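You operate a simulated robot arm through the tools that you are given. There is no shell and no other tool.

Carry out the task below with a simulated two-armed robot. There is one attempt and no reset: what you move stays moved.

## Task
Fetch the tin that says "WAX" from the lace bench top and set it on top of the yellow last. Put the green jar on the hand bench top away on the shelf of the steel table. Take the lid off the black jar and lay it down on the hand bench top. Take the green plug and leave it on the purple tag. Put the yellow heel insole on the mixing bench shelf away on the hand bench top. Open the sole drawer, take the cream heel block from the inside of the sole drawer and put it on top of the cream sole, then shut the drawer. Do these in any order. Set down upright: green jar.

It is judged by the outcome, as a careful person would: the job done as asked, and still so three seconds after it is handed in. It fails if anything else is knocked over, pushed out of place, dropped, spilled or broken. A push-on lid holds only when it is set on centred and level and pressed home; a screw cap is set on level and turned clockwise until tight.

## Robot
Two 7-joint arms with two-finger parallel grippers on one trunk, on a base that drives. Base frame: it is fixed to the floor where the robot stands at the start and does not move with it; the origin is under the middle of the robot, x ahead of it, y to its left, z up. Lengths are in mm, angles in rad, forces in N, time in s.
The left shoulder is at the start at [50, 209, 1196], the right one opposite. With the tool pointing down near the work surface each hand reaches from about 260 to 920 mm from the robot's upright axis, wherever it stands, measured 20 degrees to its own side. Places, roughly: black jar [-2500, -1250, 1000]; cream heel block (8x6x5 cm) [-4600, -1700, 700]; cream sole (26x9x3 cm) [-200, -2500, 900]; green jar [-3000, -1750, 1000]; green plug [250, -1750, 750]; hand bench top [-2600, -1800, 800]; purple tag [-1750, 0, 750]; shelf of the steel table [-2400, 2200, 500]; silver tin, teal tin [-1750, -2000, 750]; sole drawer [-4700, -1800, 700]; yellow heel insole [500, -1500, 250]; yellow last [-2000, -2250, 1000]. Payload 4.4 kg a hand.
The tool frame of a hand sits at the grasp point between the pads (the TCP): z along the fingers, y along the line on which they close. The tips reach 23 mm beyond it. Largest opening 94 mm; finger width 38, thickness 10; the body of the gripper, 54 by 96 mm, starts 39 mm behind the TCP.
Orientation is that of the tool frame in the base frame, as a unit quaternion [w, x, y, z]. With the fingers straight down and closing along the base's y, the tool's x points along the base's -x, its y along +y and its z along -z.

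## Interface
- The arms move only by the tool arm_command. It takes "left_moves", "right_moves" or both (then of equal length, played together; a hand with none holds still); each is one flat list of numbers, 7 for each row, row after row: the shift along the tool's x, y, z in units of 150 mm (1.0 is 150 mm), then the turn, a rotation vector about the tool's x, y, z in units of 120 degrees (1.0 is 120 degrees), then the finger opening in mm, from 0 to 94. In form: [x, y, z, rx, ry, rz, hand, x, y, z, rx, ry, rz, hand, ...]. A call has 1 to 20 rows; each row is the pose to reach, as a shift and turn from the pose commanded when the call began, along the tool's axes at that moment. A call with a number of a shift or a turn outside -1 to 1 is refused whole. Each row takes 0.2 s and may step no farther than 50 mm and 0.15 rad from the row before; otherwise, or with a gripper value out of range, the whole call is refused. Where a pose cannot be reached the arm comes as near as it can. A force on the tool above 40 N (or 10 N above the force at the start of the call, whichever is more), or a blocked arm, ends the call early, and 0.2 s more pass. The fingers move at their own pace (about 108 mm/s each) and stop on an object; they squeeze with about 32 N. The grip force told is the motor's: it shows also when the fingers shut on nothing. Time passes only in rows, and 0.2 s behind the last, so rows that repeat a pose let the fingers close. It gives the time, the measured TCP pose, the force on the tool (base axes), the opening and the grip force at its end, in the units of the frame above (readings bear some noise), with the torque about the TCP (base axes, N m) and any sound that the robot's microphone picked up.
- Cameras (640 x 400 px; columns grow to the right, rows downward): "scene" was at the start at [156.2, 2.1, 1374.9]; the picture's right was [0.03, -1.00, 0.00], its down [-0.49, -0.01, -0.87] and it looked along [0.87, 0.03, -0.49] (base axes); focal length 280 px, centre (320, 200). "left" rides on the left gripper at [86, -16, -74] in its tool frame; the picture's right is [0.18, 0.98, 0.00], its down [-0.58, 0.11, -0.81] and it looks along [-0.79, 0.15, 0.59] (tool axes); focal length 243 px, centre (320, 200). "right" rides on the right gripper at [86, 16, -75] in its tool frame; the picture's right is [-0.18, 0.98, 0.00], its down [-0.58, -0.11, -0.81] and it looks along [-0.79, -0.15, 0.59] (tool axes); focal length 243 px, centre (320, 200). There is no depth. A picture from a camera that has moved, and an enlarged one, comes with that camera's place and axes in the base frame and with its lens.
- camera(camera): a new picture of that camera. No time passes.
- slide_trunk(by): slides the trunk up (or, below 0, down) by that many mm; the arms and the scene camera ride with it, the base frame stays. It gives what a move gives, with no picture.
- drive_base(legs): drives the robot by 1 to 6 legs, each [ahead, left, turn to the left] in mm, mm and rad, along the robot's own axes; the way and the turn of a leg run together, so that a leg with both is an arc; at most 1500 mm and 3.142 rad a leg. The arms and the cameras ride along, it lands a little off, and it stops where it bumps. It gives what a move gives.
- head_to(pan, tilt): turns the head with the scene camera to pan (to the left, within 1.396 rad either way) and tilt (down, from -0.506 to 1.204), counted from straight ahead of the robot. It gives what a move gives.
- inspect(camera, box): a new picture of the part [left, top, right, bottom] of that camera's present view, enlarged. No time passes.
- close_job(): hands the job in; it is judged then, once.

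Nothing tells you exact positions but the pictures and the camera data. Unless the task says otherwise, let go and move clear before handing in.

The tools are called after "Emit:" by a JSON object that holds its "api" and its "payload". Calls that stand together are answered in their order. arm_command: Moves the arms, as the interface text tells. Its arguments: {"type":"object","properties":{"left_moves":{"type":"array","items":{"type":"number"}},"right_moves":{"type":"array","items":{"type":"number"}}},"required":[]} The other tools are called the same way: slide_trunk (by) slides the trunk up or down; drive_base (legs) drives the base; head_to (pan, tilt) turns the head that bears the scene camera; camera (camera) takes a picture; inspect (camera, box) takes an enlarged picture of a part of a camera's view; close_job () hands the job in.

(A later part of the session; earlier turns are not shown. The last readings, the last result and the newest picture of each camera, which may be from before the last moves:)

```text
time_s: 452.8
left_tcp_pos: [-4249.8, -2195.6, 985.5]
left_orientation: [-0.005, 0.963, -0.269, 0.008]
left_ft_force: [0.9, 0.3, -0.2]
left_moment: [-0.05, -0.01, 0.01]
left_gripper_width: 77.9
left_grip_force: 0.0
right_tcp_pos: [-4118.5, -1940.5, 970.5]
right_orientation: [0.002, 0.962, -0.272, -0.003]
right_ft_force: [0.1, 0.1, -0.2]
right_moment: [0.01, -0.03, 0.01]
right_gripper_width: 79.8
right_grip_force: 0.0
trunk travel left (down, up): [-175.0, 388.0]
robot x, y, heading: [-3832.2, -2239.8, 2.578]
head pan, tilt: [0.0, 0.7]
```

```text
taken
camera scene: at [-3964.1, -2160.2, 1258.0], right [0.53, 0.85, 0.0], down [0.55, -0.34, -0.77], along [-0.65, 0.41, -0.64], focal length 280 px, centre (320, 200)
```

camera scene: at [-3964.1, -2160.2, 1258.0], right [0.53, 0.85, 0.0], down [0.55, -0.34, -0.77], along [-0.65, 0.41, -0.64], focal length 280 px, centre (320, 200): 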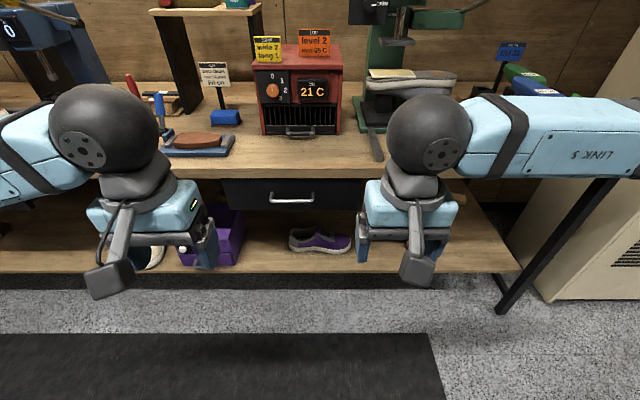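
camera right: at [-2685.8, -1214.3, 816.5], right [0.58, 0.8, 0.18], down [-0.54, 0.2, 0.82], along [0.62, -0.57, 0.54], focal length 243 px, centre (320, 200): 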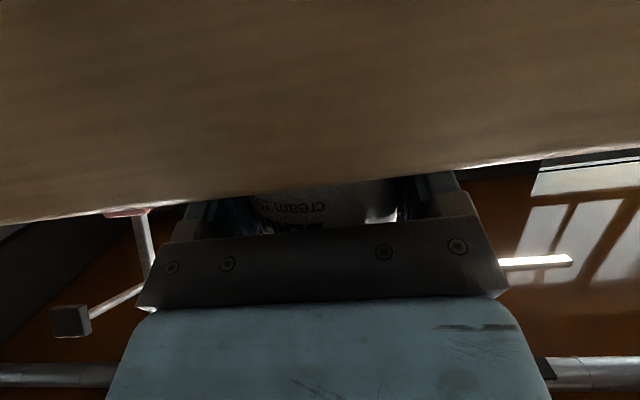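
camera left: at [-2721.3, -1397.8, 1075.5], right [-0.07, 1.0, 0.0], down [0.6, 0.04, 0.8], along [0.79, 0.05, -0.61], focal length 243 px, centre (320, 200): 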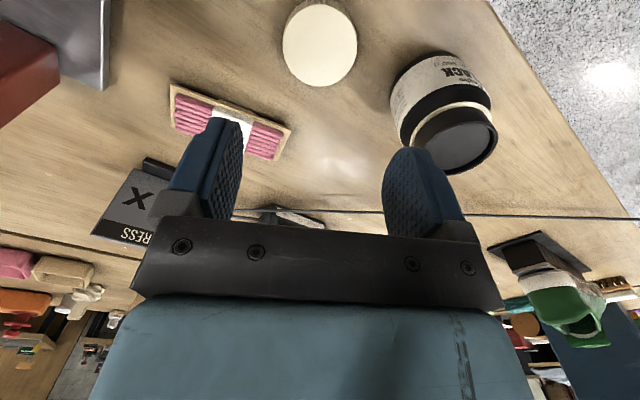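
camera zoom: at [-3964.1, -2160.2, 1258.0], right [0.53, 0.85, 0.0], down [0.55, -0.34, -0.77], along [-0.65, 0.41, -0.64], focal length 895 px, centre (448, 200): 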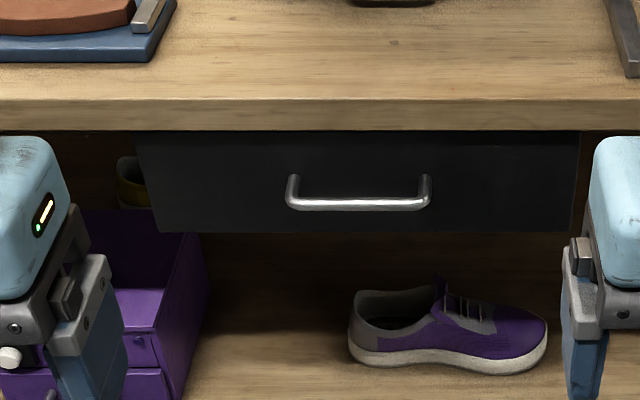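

Handle bar centre ≈ (-4516, -1907, 746), 39 mm proud of the bench edge. I'll roll the left hand 90° so its fingers close above/below the bar.

Emit:
{"api": "arm_command", "payload": {"left_moves": [0, 0, 0, 0, 0, -0.068, 50, 0, 0, 0, 0, 0, -0.136, 50, 0, 0, 0, 0, 0, -0.204, 50, 0, 0, 0, 0, 0, -0.272, 50, 0, 0, 0, 0, 0, -0.34, 50, 0, 0, 0, 0, 0, -0.408, 50, 0, 0, 0, 0, 0, -0.476, 50, 0, 0, 0, 0, 0, -0.544, 50, 0, 0, 0, 0, 0, -0.612, 50, 0, 0, 0, 0, 0, -0.68, 50, 0, 0, 0, 0, 0, -0.75, 50]}}

Emit:
{"api": "arm_command", "payload": {"left_moves": [0.06, -0.14, 0.05, 0.06, 0, 0, 50, 0.12, -0.28, 0.1, 0.12, 0, 0, 50, 0.18, -0.42, 0.15, 0.18, 0, 0, 50, 0.24, -0.56, 0.2, 0.24, 0, 0, 50, 0.3, -0.7, 0.25, 0.3, 0, 0, 50, 0.36, -0.84, 0.3, 0.36, 0, 0, 50]}}

Emit:
{"api": "camera", "payload": {"camera": "scene"}}

Emit:
{"api": "camera", "payload": {"camera": "left"}}

```text
time_s: 455.1
left_tcp_pos: [-4250.8, -2195.7, 985.4]
left_orientation: [0.002, 0.871, 0.491, 0.01]
left_ft_force: [0.0, 0.2, -0.4]
left_moment: [0.0, -0.03, 0.0]
left_gripper_width: 49.7
left_grip_force: 0.1
right_tcp_pos: [-4117.9, -1941.9, 970.4]
right_orientation: [0.003, 0.962, -0.271, -0.003]
right_ft_force: [0.0, 0.0, 0.4]
right_moment: [-0.02, 0.01, 0.0]
right_gripper_width: 79.7
right_grip_force: 0.0
trunk travel left (down, up): [-175.0, 388.0]
robot x, y, heading: [-3834.4, -2240.8, 2.585]
head pan, tilt: [0.0, 0.7]
```

```text
time_s: 456.6
left_tcp_pos: [-4328.8, -2082.0, 939.6]
left_orientation: [-0.32, 0.81, 0.46, -0.173]
left_ft_force: [0.1, -0.3, -0.3]
left_moment: [-0.02, 0.03, 0.02]
left_gripper_width: 50.0
left_grip_force: 0.1
right_tcp_pos: [-4119.1, -1940.1, 970.1]
right_orientation: [0.003, 0.962, -0.272, -0.003]
right_ft_force: [0.0, 0.3, 0.1]
right_moment: [-0.03, -0.02, 0.02]
right_gripper_width: 80.1
right_grip_force: 0.0
trunk travel left (down, up): [-175.0, 388.0]
robot x, y, heading: [-3832.4, -2239.6, 2.583]
head pan, tilt: [0.0, 0.7]
```

```text
taken
camera scene: at [-3964.4, -2159.8, 1257.9], right [0.53, 0.85, 0.0], down [0.55, -0.34, -0.76], along [-0.65, 0.41, -0.64], focal length 280 px, centre (320, 200)
```

scene: 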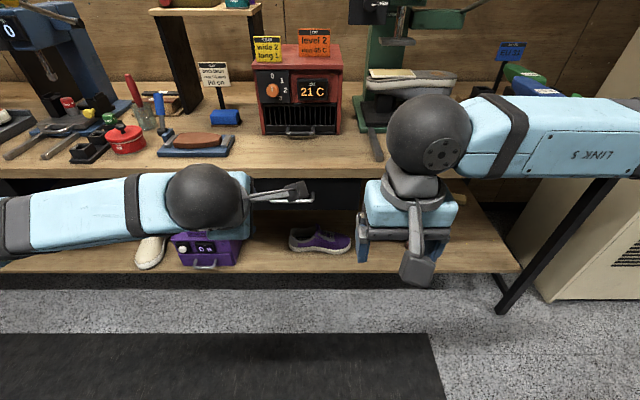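

```text
taken
camera left: at [-4251.4, -2030.1, 1006.5], right [0.72, -0.21, -0.66], down [0.23, -0.83, 0.51], along [-0.66, -0.52, -0.55], focal length 243 px, centre (320, 200)
```

left: 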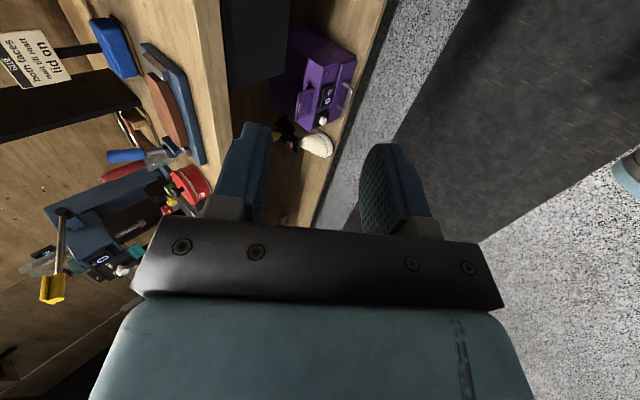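

The left hand's 90°-rolled, 47°-pitched posture works well. Driving closer so the arm has room to be pulled back with the base later.

Emit:
{"api": "drive_base", "payload": {"legs": [[150, 0, 0]]}}

Emit:
{"api": "camera", "payload": {"camera": "scene"}}

Emit:
{"api": "inspect", "payload": {"camera": "scene", "box": [180, 190, 380, 290]}}

```text
time_s: 457.9
left_tcp_pos: [-4457.4, -2003.4, 939.5]
left_orientation: [-0.318, 0.811, 0.459, -0.171]
left_ft_force: [-0.1, -0.5, -0.3]
left_moment: [-0.02, -0.02, -0.01]
left_gripper_width: 50.0
left_grip_force: 0.0
right_tcp_pos: [-4246.9, -1860.6, 969.4]
right_orientation: [0.003, 0.963, -0.271, -0.003]
right_ft_force: [-1.0, 0.5, -0.7]
right_moment: [0.01, -0.02, 0.01]
right_gripper_width: 80.0
right_grip_force: 0.0
trunk travel left (down, up): [-175.0, 388.0]
robot x, y, heading: [-3959.2, -2159.2, 2.585]
head pan, tilt: [0.0, 0.7]
```

```text
taken
camera scene: at [-4092.8, -2079.7, 1257.8], right [0.53, 0.85, 0.0], down [0.55, -0.34, -0.76], along [-0.65, 0.41, -0.64], focal length 280 px, centre (320, 200)
```

scene: 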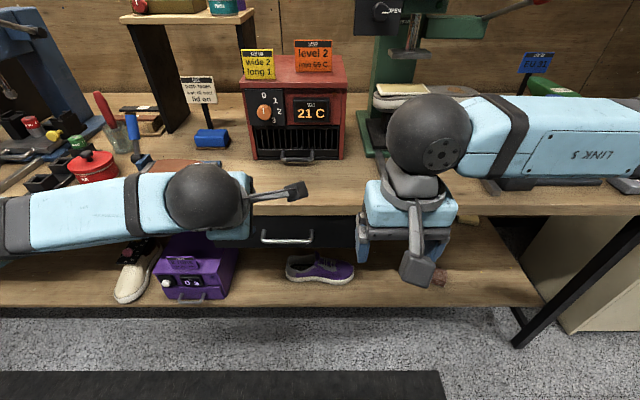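

```text
3.20 times, centred on (280, 240) of scene
camera zoom: at [-4092.8, -2079.7, 1257.8], right [0.53, 0.85, 0.0], down [0.55, -0.34, -0.76], along [-0.65, 0.41, -0.64], focal length 895 px, centre (448, 72)
```

zoom: 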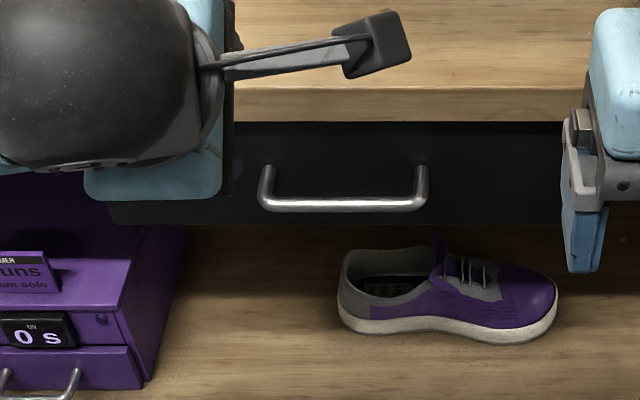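

Approaching a point 90 mm before the handle along the finger axis.

Emit:
{"api": "arm_command", "payload": {"left_moves": [0.08, 0.096, 0.193, 0, 0, 0, 44, 0.163, 0.192, 0.386, 0, 0, 0, 44, 0.245, 0.288, 0.58, 0, 0, 0, 44, 0.326, 0.384, 0.773, 0, 0, 0, 44]}}

Emit:
{"api": "camera", "payload": {"camera": "left"}}

Emit:
{"api": "inspect", "payload": {"camera": "scene", "box": [180, 170, 380, 290]}}

```text
time_s: 458.9
left_tcp_pos: [-4460.7, -1941.7, 815.2]
left_orientation: [-0.318, 0.811, 0.46, -0.172]
left_ft_force: [0.2, -0.1, 0.9]
left_moment: [-0.01, 0.01, 0.0]
left_gripper_width: 44.1
left_grip_force: 0.1
right_tcp_pos: [-4246.6, -1861.5, 969.8]
right_orientation: [0.003, 0.963, -0.271, -0.002]
right_ft_force: [0.0, 0.1, 0.2]
right_moment: [0.0, 0.01, -0.01]
right_gripper_width: 79.8
right_grip_force: 0.0
trunk travel left (down, up): [-175.0, 388.0]
robot x, y, heading: [-3964.0, -2159.5, 2.583]
head pan, tilt: [0.0, 0.7]
```

```text
taken
camera left: at [-4383.3, -1888.6, 882.8], right [0.72, -0.21, -0.66], down [0.23, -0.83, 0.51], along [-0.65, -0.52, -0.55], focal length 243 px, centre (320, 200)
```

left: 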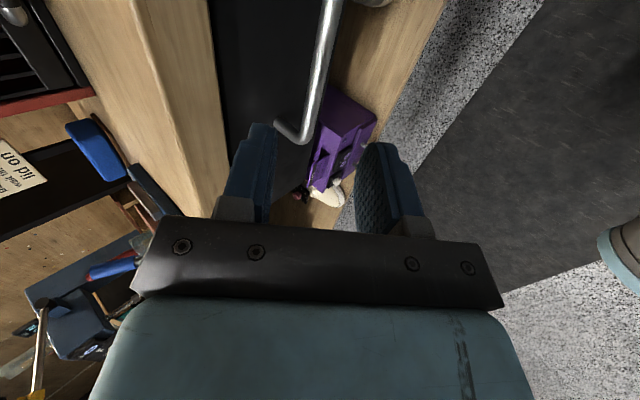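

```text
3.20 times, centred on (280, 230) of scene
camera zoom: at [-4092.4, -2079.8, 1257.9], right [0.53, 0.85, 0.0], down [0.55, -0.34, -0.76], along [-0.65, 0.41, -0.64], focal length 895 px, centre (448, 104)
```

zoom: 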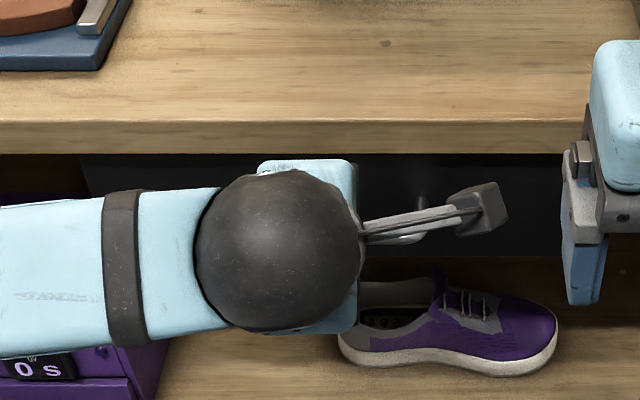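

The bar is centred between the fingers' path. Advancing.

Emit:
{"api": "arm_command", "payload": {"left_moves": [0, 0, 0.15, 0, 0, 0, 44, 0, 0, 0.3, 0, 0, 0, 44, 0, 0, 0.4, 0, 0, 0, 44]}}

Emit:
{"api": "camera", "payload": {"camera": "left"}}

```text
time_s: 459.7
left_tcp_pos: [-4495.3, -1920.0, 771.3]
left_orientation: [-0.318, 0.811, 0.46, -0.171]
left_ft_force: [0.2, -0.3, -0.1]
left_moment: [-0.01, 0.02, -0.03]
left_gripper_width: 43.9
left_grip_force: 0.1
right_tcp_pos: [-4246.8, -1862.0, 971.2]
right_orientation: [0.002, 0.962, -0.272, -0.002]
right_ft_force: [0.1, 0.3, -0.1]
right_moment: [0.0, 0.0, 0.0]
right_gripper_width: 79.8
right_grip_force: 0.0
trunk travel left (down, up): [-175.0, 388.0]
robot x, y, heading: [-3962.2, -2162.1, 2.584]
head pan, tilt: [0.0, 0.7]
```

```text
taken
camera left: at [-4417.9, -1867.1, 838.4], right [0.72, -0.21, -0.66], down [0.23, -0.83, 0.51], along [-0.65, -0.52, -0.55], focal length 243 px, centre (320, 200)
```

left: 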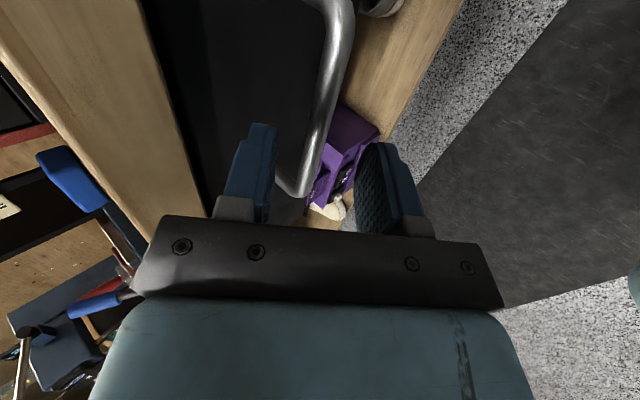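

Emit:
{"api": "arm_command", "payload": {"left_moves": [0, 0, 0.1, 0, 0, 0, 44, 0, 0, 0.19, 0, 0, 0, 44, 0, 0, 0.19, 0, 0, 0, 44]}}

Emit:
{"api": "camera", "payload": {"camera": "left"}}

```text
time_s: 460.5
left_tcp_pos: [-4513.0, -1909.5, 750.2]
left_orientation: [-0.319, 0.811, 0.46, -0.172]
left_ft_force: [-0.8, -0.1, -0.3]
left_moment: [0.01, 0.01, 0.02]
left_gripper_width: 43.8
left_grip_force: 0.0
right_tcp_pos: [-4246.7, -1861.8, 971.2]
right_orientation: [0.003, 0.962, -0.272, -0.003]
right_ft_force: [-0.6, -0.8, 0.1]
right_moment: [-0.03, 0.04, 0.01]
right_gripper_width: 79.7
right_grip_force: 0.1
trunk travel left (down, up): [-175.0, 388.0]
robot x, y, heading: [-3959.4, -2159.5, 2.581]
head pan, tilt: [0.0, 0.7]
```

```text
taken
camera left: at [-4434.6, -1857.5, 817.6], right [0.72, -0.21, -0.66], down [0.23, -0.83, 0.51], along [-0.65, -0.52, -0.55], focal length 243 px, centre (320, 200)
```

left: 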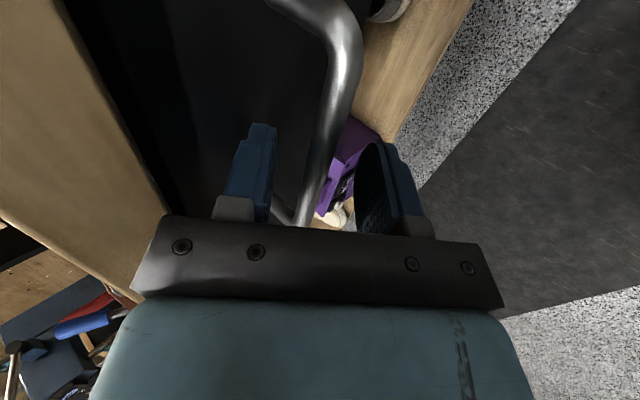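

Bar is between the fingers. Closing on the handle.

Emit:
{"api": "arm_command", "payload": {"left_moves": [0, 0, 0, 0, 0, 0, 25, 0, 0, 0, 0, 0, 0, 8, 0, 0, 0, 0, 0, 0, 2, 0, 0, 0, 0, 0, 0, 2]}}

```text
time_s: 461.5
left_tcp_pos: [-4513.4, -1909.4, 751.7]
left_orientation: [-0.319, 0.811, 0.459, -0.172]
left_ft_force: [-1.1, -2.1, 9.9]
left_moment: [-0.94, 0.67, -1.34]
left_gripper_width: 11.7
left_grip_force: 45.1
right_tcp_pos: [-4245.9, -1861.7, 971.2]
right_orientation: [0.002, 0.962, -0.272, -0.003]
right_ft_force: [0.6, -0.2, 0.5]
right_moment: [0.0, -0.01, -0.05]
right_gripper_width: 80.0
right_grip_force: 0.0
trunk travel left (down, up): [-175.0, 388.0]
robot x, y, heading: [-3962.4, -2160.7, 2.582]
head pan, tilt: [0.0, 0.7]
```

Handle gripped. Pulling the drawer by driving the base backward.

Emit:
{"api": "drive_base", "payload": {"legs": [[-100, 0, 0]]}}

Emit:
{"api": "camera", "payload": {"camera": "scene"}}

```text
time_s: 462.7
left_tcp_pos: [-4425.6, -1963.6, 751.4]
left_orientation: [-0.32, 0.81, 0.46, -0.172]
left_ft_force: [-0.2, 0.2, 11.2]
left_moment: [-0.89, 0.63, -1.26]
left_gripper_width: 12.0
left_grip_force: 44.8
right_tcp_pos: [-4160.7, -1915.1, 971.3]
right_orientation: [0.002, 0.962, -0.271, -0.003]
right_ft_force: [0.1, -0.3, 1.1]
right_moment: [0.03, -0.02, -0.01]
right_gripper_width: 80.1
right_grip_force: 0.1
trunk travel left (down, up): [-175.0, 388.0]
robot x, y, heading: [-3873.8, -2211.1, 2.584]
head pan, tilt: [0.0, 0.7]
```

```text
taken
camera scene: at [-4005.9, -2133.7, 1258.2], right [0.53, 0.85, 0.0], down [0.55, -0.34, -0.77], along [-0.65, 0.41, -0.64], focal length 280 px, centre (320, 200)
```

scene: 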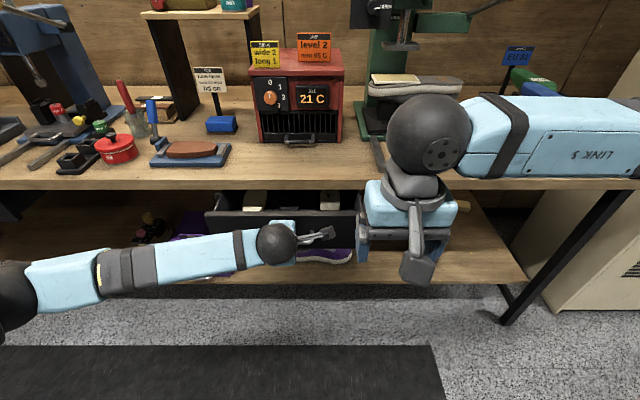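

The drawer is sliding open; cream blocks are visible inside. Pulling another ~120 mm.

Emit:
{"api": "drive_base", "payload": {"legs": [[-120, 0, 0]]}}

Emit:
{"api": "camera", "payload": {"camera": "scene"}}

Emit:
{"api": "inspect", "payload": {"camera": "scene", "box": [190, 170, 390, 270]}}

```text
time_s: 463.9
left_tcp_pos: [-4325.0, -2027.0, 751.7]
left_orientation: [-0.319, 0.811, 0.459, -0.173]
left_ft_force: [0.0, -0.6, 9.0]
left_moment: [-0.94, 0.62, -1.28]
left_gripper_width: 11.7
left_grip_force: 44.9
right_tcp_pos: [-4060.7, -1976.8, 971.6]
right_orientation: [0.003, 0.963, -0.271, -0.003]
right_ft_force: [0.8, 0.1, 0.3]
right_moment: [0.0, 0.03, -0.02]
right_gripper_width: 80.0
right_grip_force: 0.0
trunk travel left (down, up): [-175.0, 388.0]
robot x, y, heading: [-3772.9, -2277.9, 2.583]
head pan, tilt: [0.0, 0.7]
```

```text
taken
camera scene: at [-3905.2, -2196.7, 1258.2], right [0.53, 0.85, 0.0], down [0.55, -0.34, -0.77], along [-0.65, 0.41, -0.64], focal length 280 px, centre (320, 200)
```

scene: 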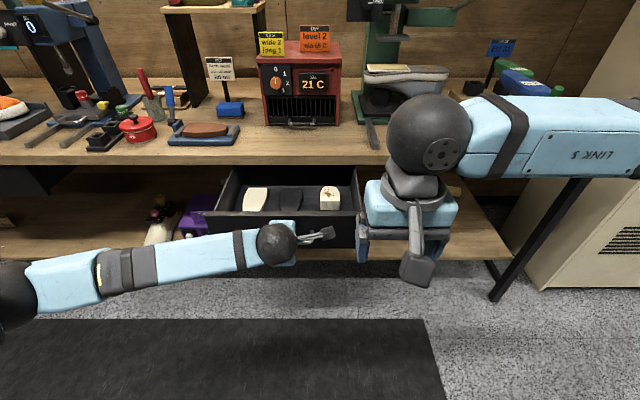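

```text
3.20 times, centred on (290, 220) of scene
camera zoom: at [-3905.2, -2196.7, 1258.2], right [0.53, 0.85, 0.0], down [0.55, -0.34, -0.77], along [-0.65, 0.41, -0.64], focal length 895 px, centre (416, 136)
```

zoom: 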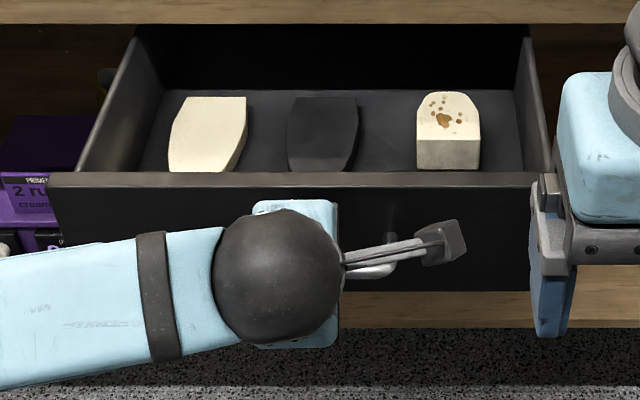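

The drawer is open with the cream heel block at its right. Releasing the handle and backing the left hand off.

Emit:
{"api": "arm_command", "payload": {"left_moves": [0, 0, 0, 0, 0, 0, 20, 0, 0, 0, 0, 0, 0, 44, 0, 0, 0, 0, 0, 0, 44, 0, 0, -0.15, 0, 0, 0, 44, 0, 0, -0.4, 0, 0, 0, 44, 0, 0, -0.7, 0, 0, 0, 44, 0, 0, -0.95, 0, 0, 0, 44]}}

Emit:
{"api": "camera", "payload": {"camera": "left"}}

Emit:
{"api": "inspect", "payload": {"camera": "scene", "box": [190, 150, 390, 270]}}

```text
time_s: 465.5
left_tcp_pos: [-4245.8, -2077.5, 856.0]
left_orientation: [-0.318, 0.811, 0.459, -0.173]
left_ft_force: [-0.1, 0.0, 0.0]
left_moment: [0.01, 0.0, -0.02]
left_gripper_width: 44.1
left_grip_force: 0.1
right_tcp_pos: [-4060.3, -1976.5, 970.2]
right_orientation: [0.003, 0.962, -0.271, -0.002]
right_ft_force: [0.5, -0.8, 0.1]
right_moment: [0.01, 0.01, 0.02]
right_gripper_width: 80.0
right_grip_force: 0.0
trunk travel left (down, up): [-175.0, 388.0]
robot x, y, heading: [-3775.1, -2276.9, 2.583]
head pan, tilt: [0.0, 0.7]
```

```text
taken
camera left: at [-4167.4, -2024.5, 922.6], right [0.72, -0.21, -0.66], down [0.23, -0.83, 0.51], along [-0.65, -0.52, -0.55], focal length 243 px, centre (320, 200)
```

left: 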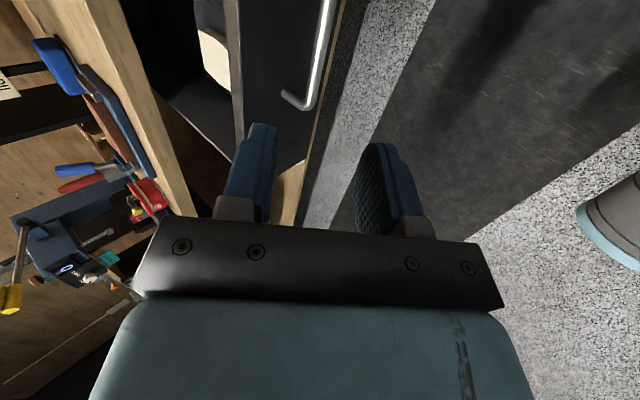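

```text
3.20 times, centred on (290, 210) of scene
camera zoom: at [-3906.2, -2196.2, 1257.9], right [0.53, 0.85, 0.0], down [0.55, -0.34, -0.77], along [-0.65, 0.41, -0.64], focal length 895 px, centre (416, 168)
```

zoom: 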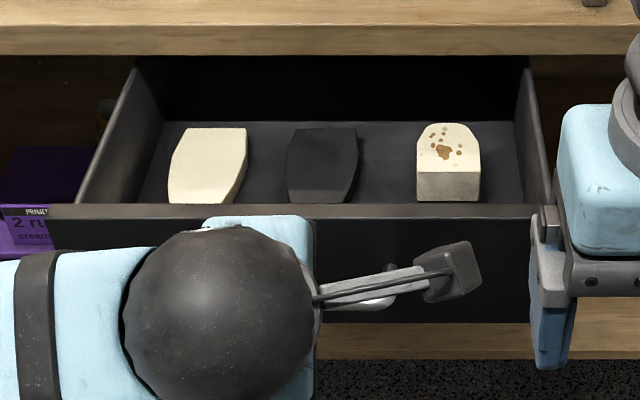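

Moving the left hand aside and raising the trunk for a second look at the block.

Emit:
{"api": "arm_command", "payload": {"left_moves": [-0.2, -0.05, -0.18, 0, 0, 0, 44, -0.4, -0.1, -0.36, 0, 0, 0, 44, -0.6, -0.15, -0.54, 0, 0, 0, 44, -0.8, -0.207, -0.716, 0, 0, 0, 44]}}

Emit:
{"api": "slide_trunk", "payload": {"by": 150}}

Emit:
{"api": "camera", "payload": {"camera": "scene"}}

Emit:
{"api": "inspect", "payload": {"camera": "scene", "box": [190, 180, 390, 300]}}

```text
time_s: 466.5
left_tcp_pos: [-4266.0, -2206.6, 954.8]
left_orientation: [-0.319, 0.811, 0.46, -0.172]
left_ft_force: [0.8, -0.2, 0.4]
left_moment: [-0.02, 0.0, 0.03]
left_gripper_width: 43.8
left_grip_force: 0.1
right_tcp_pos: [-4061.2, -1978.9, 970.5]
right_orientation: [0.002, 0.962, -0.272, -0.002]
right_ft_force: [-0.1, -0.6, -0.4]
right_moment: [0.02, -0.01, 0.0]
right_gripper_width: 80.3
right_grip_force: 0.1
trunk travel left (down, up): [-175.0, 388.0]
robot x, y, heading: [-3777.4, -2277.5, 2.581]
head pan, tilt: [0.0, 0.7]
```

```text
time_s: 468.3
left_tcp_pos: [-4267.2, -2206.7, 1103.1]
left_orientation: [-0.318, 0.811, 0.46, -0.172]
left_ft_force: [-0.1, -0.2, 0.0]
left_moment: [0.01, -0.04, 0.03]
left_gripper_width: 43.8
left_grip_force: 0.0
right_tcp_pos: [-4061.5, -1977.9, 1120.9]
right_orientation: [0.003, 0.962, -0.271, -0.003]
right_ft_force: [0.1, 0.9, -0.3]
right_moment: [-0.03, 0.01, -0.01]
right_gripper_width: 80.1
right_grip_force: 0.0
trunk travel left (down, up): [-325.0, 238.0]
robot x, y, heading: [-3773.3, -2275.1, 2.582]
head pan, tilt: [0.0, 0.7]
```

```text
taken
camera scene: at [-3906.7, -2196.1, 1407.8], right [0.53, 0.85, 0.0], down [0.55, -0.34, -0.76], along [-0.65, 0.41, -0.64], focal length 280 px, centre (320, 200)
```

scene: 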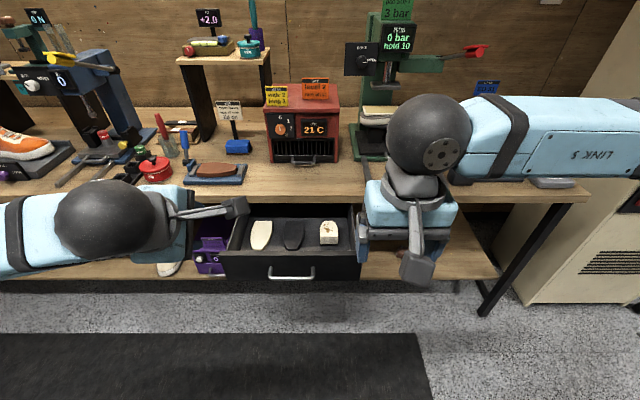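

```text
3.20 times, centred on (290, 240) of scene
camera zoom: at [-3906.7, -2196.1, 1407.8], right [0.53, 0.85, 0.0], down [0.55, -0.34, -0.76], along [-0.65, 0.41, -0.64], focal length 895 px, centre (416, 72)
```

zoom: 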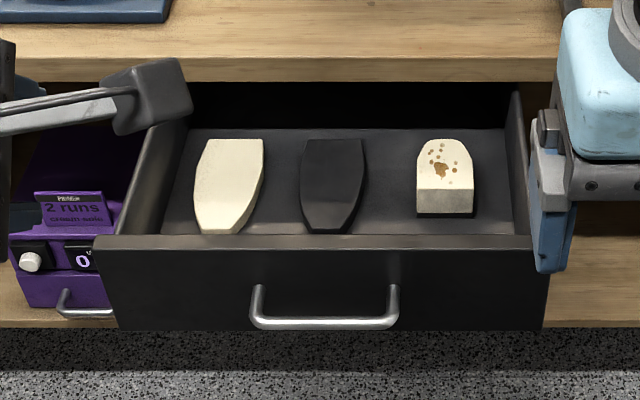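

The cream heel block sits at about (-4440, -1825), top z≈731; I'll grip its front half to stay clear of the bench edge. Moving the right hand above it.

Emit:
{"api": "arm_command", "payload": {"right_moves": [-0.285, 0.05, 0, 0, 0, 0, 84, -0.57, 0.1, 0, 0, 0, 0, 84, -0.856, 0.154, 0, 0, 0, 0, 84]}}

Emit:
{"api": "arm_command", "payload": {"right_moves": [-0.285, 0.05, 0, 0, 0, 0, 84, -0.57, 0.1, 0, 0, 0, 0, 84, -0.856, 0.154, 0, 0, 0, 0, 84]}}

Emit:
{"api": "arm_command", "payload": {"right_moves": [-0.285, 0.05, 0, 0, 0, 0, 84, -0.57, 0.1, 0, 0, 0, 0, 84, -0.856, 0.154, 0, 0, 0, 0, 84]}}

Emit:
{"api": "slide_trunk", "payload": {"by": -150}}

Emit:
{"api": "camera", "payload": {"camera": "right"}}

Emit:
{"api": "camera", "payload": {"camera": "scene"}}

```text
time_s: 469.1
left_tcp_pos: [-4267.2, -2206.1, 1103.0]
left_orientation: [-0.318, 0.81, 0.461, -0.172]
left_ft_force: [-0.3, -0.2, 0.0]
left_moment: [0.01, 0.0, 0.03]
left_gripper_width: 43.8
left_grip_force: 0.0
right_tcp_pos: [-4184.2, -1928.7, 1120.0]
right_orientation: [0.002, 0.963, -0.271, -0.001]
right_ft_force: [-0.7, -0.1, -0.1]
right_moment: [-0.02, -0.02, -0.01]
right_gripper_width: 83.8
right_grip_force: 0.1
trunk travel left (down, up): [-325.0, 238.0]
robot x, y, heading: [-3775.4, -2277.4, 2.583]
head pan, tilt: [0.0, 0.7]
```

```text
time_s: 469.9
left_tcp_pos: [-4267.8, -2206.5, 1103.8]
left_orientation: [-0.319, 0.811, 0.461, -0.171]
left_ft_force: [-0.4, -0.3, 0.4]
left_moment: [0.0, -0.01, -0.02]
left_gripper_width: 44.1
left_grip_force: 0.1
right_tcp_pos: [-4306.1, -1881.9, 1121.3]
right_orientation: [0.002, 0.962, -0.271, -0.002]
right_ft_force: [0.2, -0.4, -0.5]
right_moment: [0.0, -0.05, 0.02]
right_gripper_width: 84.0
right_grip_force: 0.0
trunk travel left (down, up): [-325.0, 238.0]
robot x, y, heading: [-3777.6, -2275.7, 2.586]
head pan, tilt: [0.0, 0.7]
```

```text
time_s: 470.7
left_tcp_pos: [-4267.2, -2208.5, 1104.0]
left_orientation: [-0.318, 0.811, 0.46, -0.171]
left_ft_force: [0.2, 0.3, 0.1]
left_moment: [0.02, -0.01, -0.03]
left_gripper_width: 43.7
left_grip_force: 0.0
right_tcp_pos: [-4426.8, -1836.6, 1122.3]
right_orientation: [0.003, 0.963, -0.271, -0.002]
right_ft_force: [-0.3, -0.6, -0.7]
right_moment: [0.03, 0.01, 0.0]
right_gripper_width: 83.8
right_grip_force: 0.0
trunk travel left (down, up): [-325.0, 238.0]
robot x, y, heading: [-3775.8, -2270.5, 2.585]
head pan, tilt: [0.0, 0.7]
```

```text
time_s: 472.4
left_tcp_pos: [-4266.8, -2208.2, 954.2]
left_orientation: [-0.319, 0.81, 0.461, -0.172]
left_ft_force: [0.0, -0.1, 0.6]
left_moment: [0.0, 0.02, -0.01]
left_gripper_width: 44.3
left_grip_force: 0.1
right_tcp_pos: [-4426.3, -1835.0, 973.3]
right_orientation: [0.004, 0.962, -0.272, -0.002]
right_ft_force: [-0.2, 0.7, 0.5]
right_moment: [0.01, -0.02, 0.0]
right_gripper_width: 84.1
right_grip_force: 0.0
trunk travel left (down, up): [-175.0, 388.0]
robot x, y, heading: [-3778.3, -2274.5, 2.581]
head pan, tilt: [0.0, 0.7]
```

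```text
taken
camera right: at [-4359.4, -1894.2, 1046.3], right [-0.67, -0.74, 0.01], down [-0.43, 0.4, 0.81], along [-0.6, 0.54, -0.59], focal length 243 px, centre (320, 200)
```

right: 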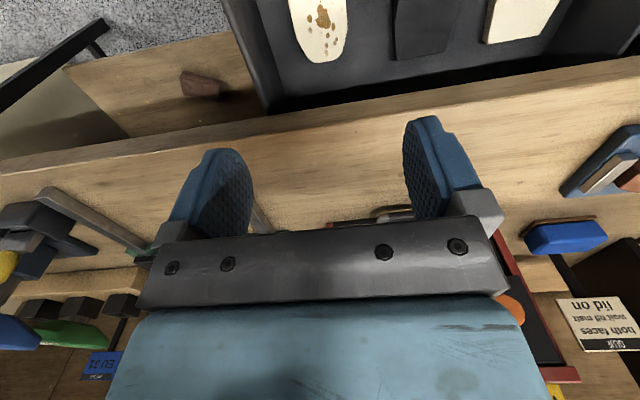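

```text
taken
camera scene: at [-3906.3, -2196.2, 1258.0], right [0.53, 0.85, 0.0], down [0.55, -0.34, -0.77], along [-0.65, 0.41, -0.64], focal length 280 px, centre (320, 200)
```

scene: 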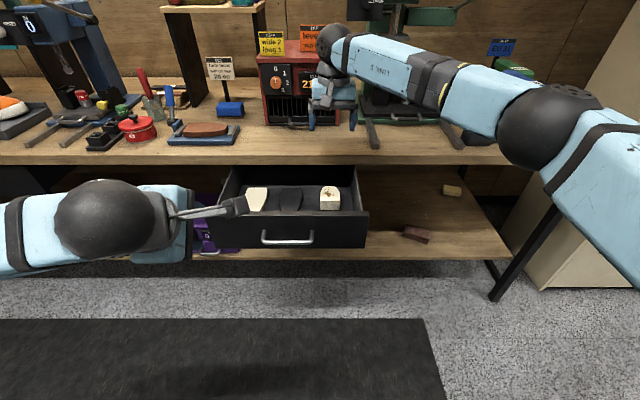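

Aligned over the block. Descending into the drawer in steps, shifted slightly toward me to clear the bench edge.

Emit:
{"api": "arm_command", "payload": {"right_moves": [0.053, 0, 0.25, 0, 0, 0, 84, 0.053, 0, 0.5, 0, 0, 0, 84, 0.053, 0, 0.75, 0, 0, 0, 84, 0.053, 0, 1.0, 0, 0, 0, 84]}}

Emit:
{"api": "camera", "payload": {"camera": "right"}}

Emit:
{"api": "inspect", "payload": {"camera": "scene", "box": [250, 110, 410, 250]}}

```text
time_s: 473.4
left_tcp_pos: [-4267.2, -2206.6, 953.9]
left_orientation: [-0.318, 0.811, 0.461, -0.172]
left_ft_force: [0.3, 0.3, 0.4]
left_moment: [0.0, 0.0, 0.02]
left_gripper_width: 44.0
left_grip_force: 0.0
right_tcp_pos: [-4419.7, -1839.5, 822.3]
right_orientation: [0.002, 0.963, -0.27, -0.003]
right_ft_force: [-0.4, 0.0, -0.1]
right_moment: [0.03, 0.01, 0.01]
right_gripper_width: 84.1
right_grip_force: 0.1
trunk travel left (down, up): [-175.0, 388.0]
robot x, y, heading: [-3776.1, -2277.2, 2.587]
head pan, tilt: [0.0, 0.7]
```

```text
taken
camera right: at [-4353.6, -1898.1, 896.3], right [-0.67, -0.74, 0.01], down [-0.43, 0.4, 0.81], along [-0.6, 0.54, -0.59], focal length 243 px, centre (320, 200)
```

right: 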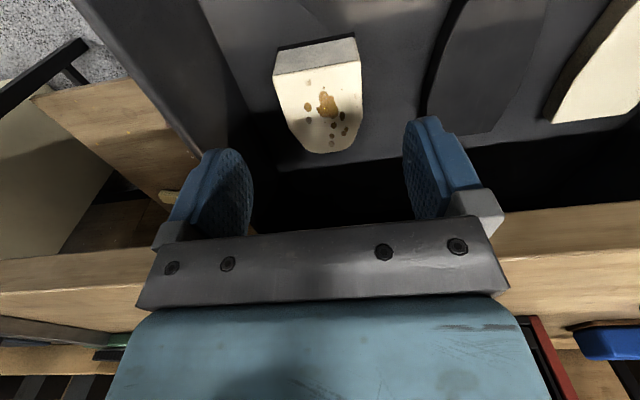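

```text
2.86 times, centred on (330, 180) of scene
camera zoom: at [-3907.0, -2195.9, 1257.9], right [0.53, 0.85, 0.0], down [0.55, -0.34, -0.76], along [-0.65, 0.41, -0.64], focal length 799 px, centre (291, 257)
```

zoom: 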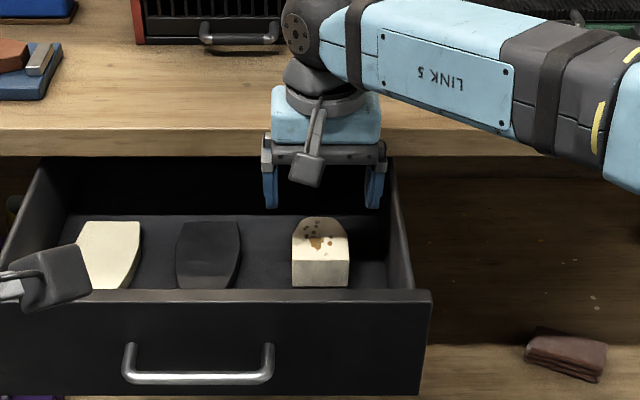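

Block is nicely between the fingers laterally. Nudging 4 mm forward and descending to grasp height.

Emit:
{"api": "arm_command", "payload": {"right_moves": [-0.02, 0, 0.2, 0, 0, 0, 84, -0.027, 0, 0.4, 0, 0, 0, 84, -0.027, 0, 0.58, 0, 0, 0, 84, -0.027, 0, 0.68, 0, 0, 0, 84, -0.027, 0, 0.7, 0, 0, 0, 84]}}

Emit:
{"api": "camera", "payload": {"camera": "right"}}

Emit:
{"api": "inspect", "payload": {"camera": "scene", "box": [250, 110, 410, 250]}}

```text
time_s: 474.6
left_tcp_pos: [-4266.2, -2205.7, 954.1]
left_orientation: [-0.319, 0.811, 0.46, -0.173]
left_ft_force: [0.2, -0.3, -0.1]
left_moment: [0.01, 0.01, 0.02]
left_gripper_width: 44.0
left_grip_force: 0.1
right_tcp_pos: [-4422.8, -1839.7, 719.2]
right_orientation: [0.003, 0.963, -0.271, -0.003]
right_ft_force: [-0.9, 0.5, 3.8]
right_moment: [0.12, -0.12, 0.04]
right_gripper_width: 84.2
right_grip_force: 0.1
trunk travel left (down, up): [-175.0, 388.0]
robot x, y, heading: [-3778.6, -2276.4, 2.584]
head pan, tilt: [0.0, 0.7]
```

```text
taken
camera right: at [-4357.6, -1897.5, 791.4], right [-0.67, -0.74, 0.01], down [-0.43, 0.4, 0.81], along [-0.6, 0.54, -0.59], focal length 243 px, centre (320, 200)
```

right: 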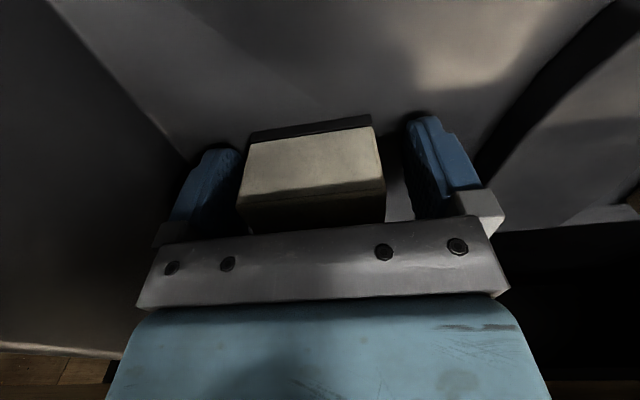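

```text
2.86 times, centred on (330, 180) of scene
camera zoom: at [-3906.1, -2196.4, 1258.1], right [0.53, 0.85, 0.0], down [0.55, -0.34, -0.77], along [-0.65, 0.41, -0.64], focal length 799 px, centre (291, 257)
```

zoom: 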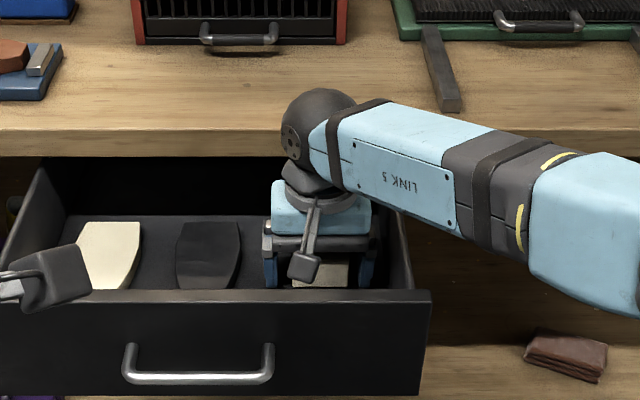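

Fingertips just touched the drawer bottom. Raising 2 mm and closing on the block.

Emit:
{"api": "arm_command", "payload": {"right_moves": [0, 0, -0.02, 0, 0, 0, 84, 0, 0, -0.02, 0, 0, 0, 70, 0, 0, -0.02, 0, 0, 0, 58, 0, 0, -0.02, 0, 0, 0, 50, 0, 0, -0.02, 0, 0, 0, 50]}}

Emit:
{"api": "camera", "payload": {"camera": "right"}}

```text
time_s: 475.8
left_tcp_pos: [-4267.2, -2206.4, 953.8]
left_orientation: [-0.319, 0.811, 0.459, -0.172]
left_ft_force: [0.3, -0.1, -0.2]
left_moment: [-0.01, 0.01, -0.05]
left_gripper_width: 43.9
left_grip_force: 0.0
right_tcp_pos: [-4423.3, -1838.5, 720.9]
right_orientation: [0.003, 0.963, -0.271, -0.002]
right_ft_force: [0.7, 0.6, 0.2]
right_moment: [0.05, -0.03, 0.02]
right_gripper_width: 57.8
right_grip_force: 32.1
trunk travel left (down, up): [-175.0, 388.0]
robot x, y, heading: [-3778.3, -2276.7, 2.581]
head pan, tilt: [0.0, 0.7]
```

```text
taken
camera right: at [-4357.8, -1897.1, 794.0], right [-0.67, -0.74, 0.01], down [-0.43, 0.4, 0.81], along [-0.6, 0.54, -0.59], focal length 243 px, centre (320, 200)
```

right: 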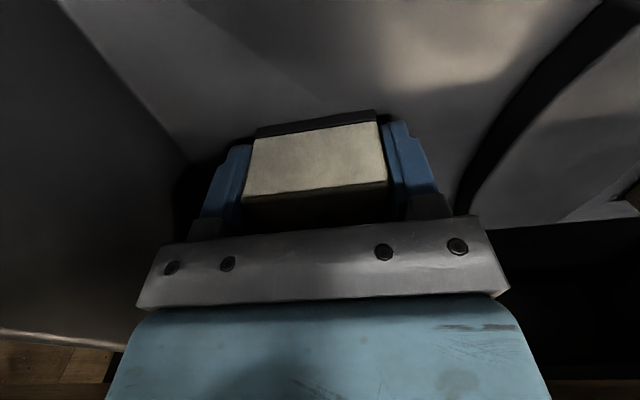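

Block gripped at 58 mm. Lifting it straight up out of the drawer.

Emit:
{"api": "arm_command", "payload": {"right_moves": [0, 0, -0.1, 0, 0, 0, 50, 0.02, 0, -0.3, 0, 0, 0, 50, 0.02, 0, -0.6, 0, 0, 0, 50, 0.02, 0, -0.9, 0, 0, 0, 50, 0.02, 0, -1.0, 0, 0, 0, 50]}}

Emit:
{"api": "arm_command", "payload": {"right_moves": [0, 0, -0.3, 0, 0, 0, 50, 0, 0, -0.6, 0, 0, 0, 50, 0, 0, -0.9, 0, 0, 0, 50]}}

Emit:
{"api": "camera", "payload": {"camera": "right"}}

Emit:
{"api": "camera", "payload": {"camera": "scene"}}

```text
time_s: 477.0
left_tcp_pos: [-4266.5, -2206.8, 953.6]
left_orientation: [-0.319, 0.81, 0.46, -0.172]
left_ft_force: [0.3, -0.1, 0.0]
left_moment: [0.0, 0.0, 0.05]
left_gripper_width: 44.2
left_grip_force: 0.1
right_tcp_pos: [-4420.9, -1839.5, 872.9]
right_orientation: [0.003, 0.962, -0.271, -0.002]
right_ft_force: [-0.1, 0.5, -1.6]
right_moment: [-0.02, 0.01, 0.02]
right_gripper_width: 57.7
right_grip_force: 31.9
trunk travel left (down, up): [-175.0, 388.0]
robot x, y, heading: [-3774.2, -2277.6, 2.577]
head pan, tilt: [0.0, 0.7]
```

```text
time_s: 477.8
left_tcp_pos: [-4266.5, -2206.8, 953.0]
left_orientation: [-0.318, 0.811, 0.46, -0.172]
left_ft_force: [0.8, -0.5, -0.4]
left_moment: [-0.02, 0.0, 0.01]
left_gripper_width: 44.3
left_grip_force: 0.0
right_tcp_pos: [-4419.4, -1839.4, 1007.7]
right_orientation: [0.003, 0.963, -0.271, -0.003]
right_ft_force: [0.2, -0.3, -1.0]
right_moment: [0.0, 0.0, -0.01]
right_gripper_width: 57.6
right_grip_force: 32.4
trunk travel left (down, up): [-175.0, 388.0]
robot x, y, heading: [-3777.6, -2277.2, 2.582]
head pan, tilt: [0.0, 0.7]
```

```text
taken
camera right: at [-4352.5, -1898.7, 1080.4], right [-0.67, -0.74, 0.01], down [-0.43, 0.4, 0.81], along [-0.6, 0.54, -0.59], focal length 243 px, centre (320, 200)
```

right: 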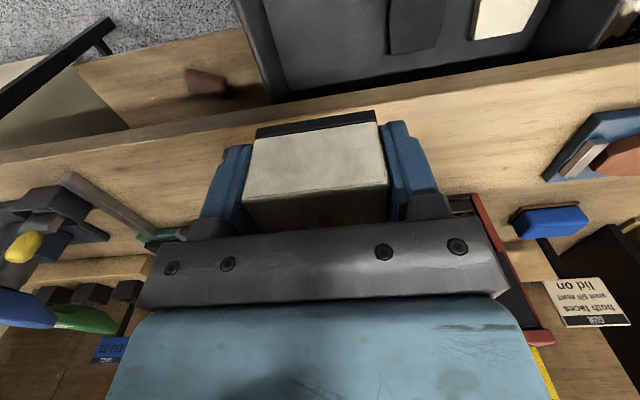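

```text
taken
camera scene: at [-3905.9, -2196.8, 1258.0], right [0.53, 0.85, 0.0], down [0.55, -0.34, -0.77], along [-0.65, 0.41, -0.64], focal length 280 px, centre (320, 200)
```

scene: 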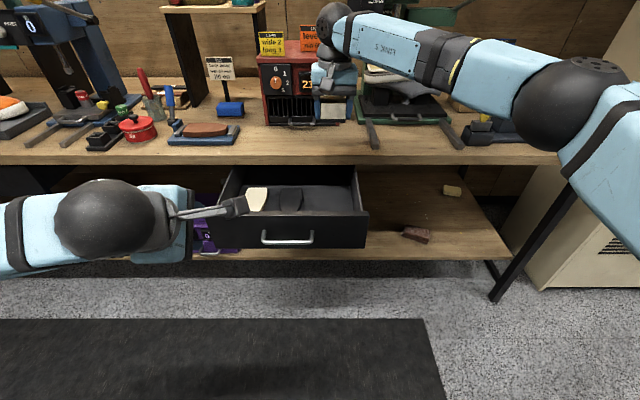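

Block out. Retracting the right hand with the block, then re-gripping the handle with the left to close the drawer.

Emit:
{"api": "arm_command", "payload": {"right_moves": [0.27, 0, -0.1, 0, 0, 0, 50, 0.54, -0.05, -0.2, 0, 0, 0, 50, 0.81, -0.1, -0.3, 0, 0, 0, 50]}}

Emit:
{"api": "arm_command", "payload": {"right_moves": [0.27, -0.1, 0, 0, 0, 0, 50, 0.54, -0.2, 0, 0, 0, 0, 50, 0.81, -0.3, 0, 0, 0, 0, 50]}}

Emit:
{"api": "arm_command", "payload": {"right_moves": [0.27, -0.1, 0, 0, 0, 0, 50, 0.54, -0.2, 0, 0, 0, 0, 50, 0.75, -0.3, 0, 0, 0, 0, 50]}}

Emit:
{"api": "arm_command", "payload": {"left_moves": [0.2, 0.05, 0.18, 0, 0, 0, 44, 0.4, 0.1, 0.36, 0, 0, 0, 44, 0.6, 0.15, 0.54, 0, 0, 0, 44, 0.8, 0.207, 0.716, 0, 0, 0, 44]}}

Emit:
{"api": "camera", "payload": {"camera": "left"}}

Emit:
{"api": "camera", "payload": {"camera": "scene"}}

```text
time_s: 478.6
left_tcp_pos: [-4266.0, -2205.7, 953.7]
left_orientation: [-0.32, 0.81, 0.46, -0.172]
left_ft_force: [-0.1, -0.2, 0.2]
left_moment: [0.0, 0.0, 0.02]
left_gripper_width: 44.0
left_grip_force: 0.0
right_tcp_pos: [-4305.9, -1889.3, 1051.1]
right_orientation: [0.002, 0.963, -0.271, -0.004]
right_ft_force: [-0.4, 0.1, -1.1]
right_moment: [0.02, 0.0, -0.02]
right_gripper_width: 57.4
right_grip_force: 31.8
trunk travel left (down, up): [-175.0, 388.0]
robot x, y, heading: [-3773.0, -2276.2, 2.587]
head pan, tilt: [0.0, 0.7]
```

```text
time_s: 479.4
left_tcp_pos: [-4266.4, -2206.9, 954.1]
left_orientation: [-0.319, 0.811, 0.459, -0.173]
left_ft_force: [-0.6, -0.3, 0.9]
left_moment: [0.0, 0.0, 0.02]
left_gripper_width: 44.2
left_grip_force: 0.0
right_tcp_pos: [-4179.1, -1914.9, 1049.5]
right_orientation: [0.003, 0.963, -0.271, -0.003]
right_ft_force: [0.4, 0.0, -0.2]
right_moment: [0.01, 0.03, -0.01]
right_gripper_width: 58.2
right_grip_force: 31.9
trunk travel left (down, up): [-175.0, 388.0]
robot x, y, heading: [-3773.1, -2276.7, 2.585]
head pan, tilt: [0.0, 0.7]
```

```text
time_s: 480.2
left_tcp_pos: [-4266.0, -2206.2, 953.0]
left_orientation: [-0.319, 0.811, 0.46, -0.172]
left_ft_force: [0.3, -0.5, -0.3]
left_moment: [-0.06, -0.01, -0.02]
left_gripper_width: 43.9
left_grip_force: 0.2
right_tcp_pos: [-4060.8, -1935.4, 1048.9]
right_orientation: [0.002, 0.962, -0.272, -0.003]
right_ft_force: [-0.8, -0.1, -1.3]
right_moment: [0.01, 0.01, -0.03]
right_gripper_width: 57.6
right_grip_force: 32.3
trunk travel left (down, up): [-175.0, 388.0]
robot x, y, heading: [-3775.8, -2280.4, 2.585]
head pan, tilt: [0.0, 0.7]
```

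```text
time_s: 481.2
left_tcp_pos: [-4245.4, -2075.7, 853.3]
left_orientation: [-0.318, 0.811, 0.46, -0.172]
left_ft_force: [0.4, -0.3, 0.0]
left_moment: [-0.02, 0.01, -0.01]
left_gripper_width: 43.9
left_grip_force: 0.0
right_tcp_pos: [-4060.3, -1934.8, 1048.5]
right_orientation: [0.003, 0.963, -0.271, -0.003]
right_ft_force: [0.0, -0.1, -0.3]
right_moment: [-0.05, 0.0, -0.01]
right_gripper_width: 57.6
right_grip_force: 32.5
trunk travel left (down, up): [-175.0, 388.0]
robot x, y, heading: [-3774.8, -2274.7, 2.579]
head pan, tilt: [0.0, 0.7]
```

```text
taken
camera left: at [-4168.3, -2023.2, 920.6], right [0.72, -0.21, -0.66], down [0.23, -0.83, 0.51], along [-0.65, -0.52, -0.55], focal length 243 px, centre (320, 200)
```

left: 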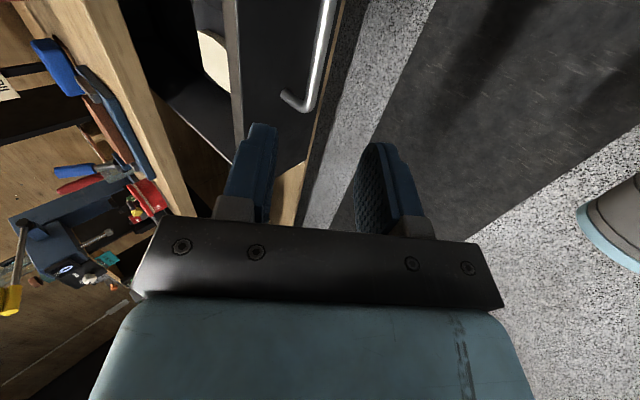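

```text
taken
camera scene: at [-3906.6, -2195.5, 1257.9], right [0.53, 0.85, 0.0], down [0.55, -0.34, -0.76], along [-0.65, 0.4, -0.64], focal length 280 px, centre (320, 200)
```

scene: 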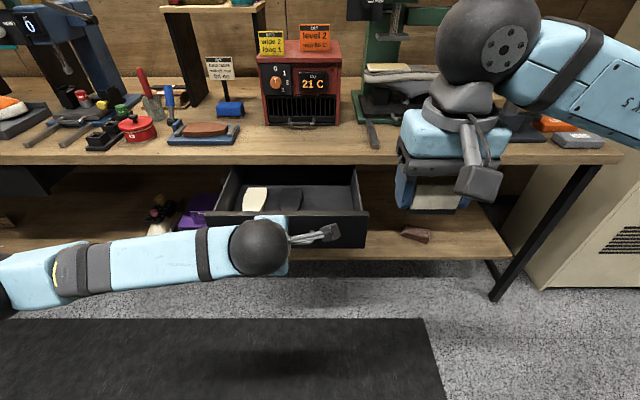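

Returning along the same axis to the handle and gripping it.

Emit:
{"api": "arm_command", "payload": {"left_moves": [-0.003, 0.002, 0.25, 0, 0, 0, 44, -0.006, 0.002, 0.5, 0, 0, 0, 44, -0.006, 0.002, 0.7, 0, 0, 0, 44, -0.006, 0.002, 0.85, 0, 0, 0, 44, -0.006, 0.002, 0.92, 0, 0, 0, 44, -0.006, 0.002, 0.92, 0, 0, 0, 44]}}

Emit:
{"api": "camera", "payload": {"camera": "left"}}

```text
time_s: 482.6
left_tcp_pos: [-4325.3, -2028.0, 753.6]
left_orientation: [-0.318, 0.811, 0.459, -0.172]
left_ft_force: [-0.6, 0.4, -0.5]
left_moment: [-0.01, -0.01, 0.02]
left_gripper_width: 44.0
left_grip_force: 0.1
right_tcp_pos: [-4060.0, -1934.8, 1048.4]
right_orientation: [0.003, 0.962, -0.271, -0.002]
right_ft_force: [0.4, 0.2, -0.2]
right_moment: [-0.02, -0.03, -0.04]
right_gripper_width: 57.7
right_grip_force: 31.8
trunk travel left (down, up): [-175.0, 388.0]
robot x, y, heading: [-3772.0, -2276.4, 2.584]
head pan, tilt: [0.0, 0.7]
```

```text
taken
camera left: at [-4247.3, -1975.4, 820.5], right [0.72, -0.21, -0.66], down [0.23, -0.83, 0.51], along [-0.65, -0.52, -0.55], focal length 243 px, centre (320, 200)
```

left: 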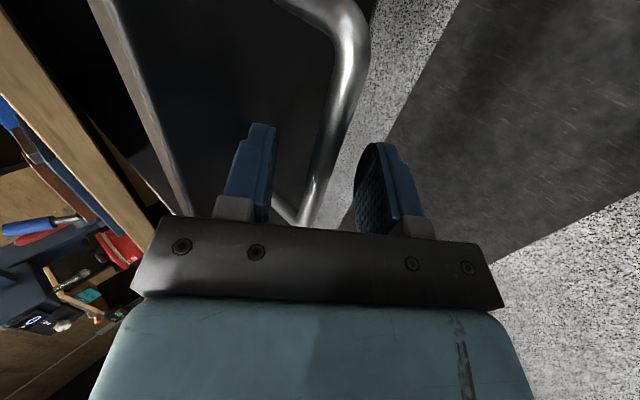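

Bar is between the fingers again. Closing and pushing the drawer shut by driving forward.

Emit:
{"api": "arm_command", "payload": {"left_moves": [0, 0, 0, 0, 0, 0, 25, 0, 0, 0, 0, 0, 0, 8, 0, 0, 0, 0, 0, 0, 2, 0, 0, 0, 0, 0, 0, 2]}}

Emit:
{"api": "drive_base", "payload": {"legs": [[205, 0, 0]]}}

Emit:
{"api": "camera", "payload": {"camera": "scene"}}

```text
time_s: 483.6
left_tcp_pos: [-4324.9, -2028.7, 753.1]
left_orientation: [-0.319, 0.812, 0.458, -0.171]
left_ft_force: [-0.6, -0.9, -1.0]
left_moment: [-0.99, 0.6, -1.34]
left_gripper_width: 11.7
left_grip_force: 44.8
right_tcp_pos: [-4061.2, -1934.9, 1048.1]
right_orientation: [0.003, 0.963, -0.271, -0.003]
right_ft_force: [0.4, 0.2, -0.4]
right_moment: [-0.02, -0.03, 0.01]
right_gripper_width: 57.4
right_grip_force: 32.1
trunk travel left (down, up): [-175.0, 388.0]
robot x, y, heading: [-3775.3, -2272.0, 2.582]
head pan, tilt: [0.0, 0.7]
```

```text
time_s: 485.2
left_tcp_pos: [-4499.4, -1921.2, 753.2]
left_orientation: [-0.319, 0.811, 0.459, -0.172]
left_ft_force: [-5.8, -10.6, 1.7]
left_moment: [-1.22, 0.76, -1.07]
left_gripper_width: 11.5
left_grip_force: 44.3
right_tcp_pos: [-4232.6, -1827.9, 1048.3]
right_orientation: [0.003, 0.962, -0.272, -0.002]
right_ft_force: [-0.8, -0.2, -0.3]
right_moment: [0.0, -0.01, -0.01]
right_gripper_width: 57.5
right_grip_force: 31.6
trunk travel left (down, up): [-175.0, 388.0]
robot x, y, heading: [-3948.2, -2170.6, 2.577]
head pan, tilt: [0.0, 0.7]
```

```text
taken
camera scene: at [-4079.4, -2088.5, 1257.9], right [0.53, 0.85, 0.0], down [0.55, -0.34, -0.76], along [-0.65, 0.41, -0.64], focal length 280 px, centre (320, 200)
```

scene: 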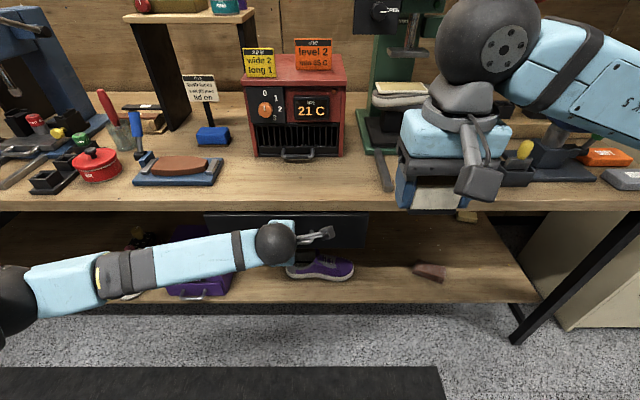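

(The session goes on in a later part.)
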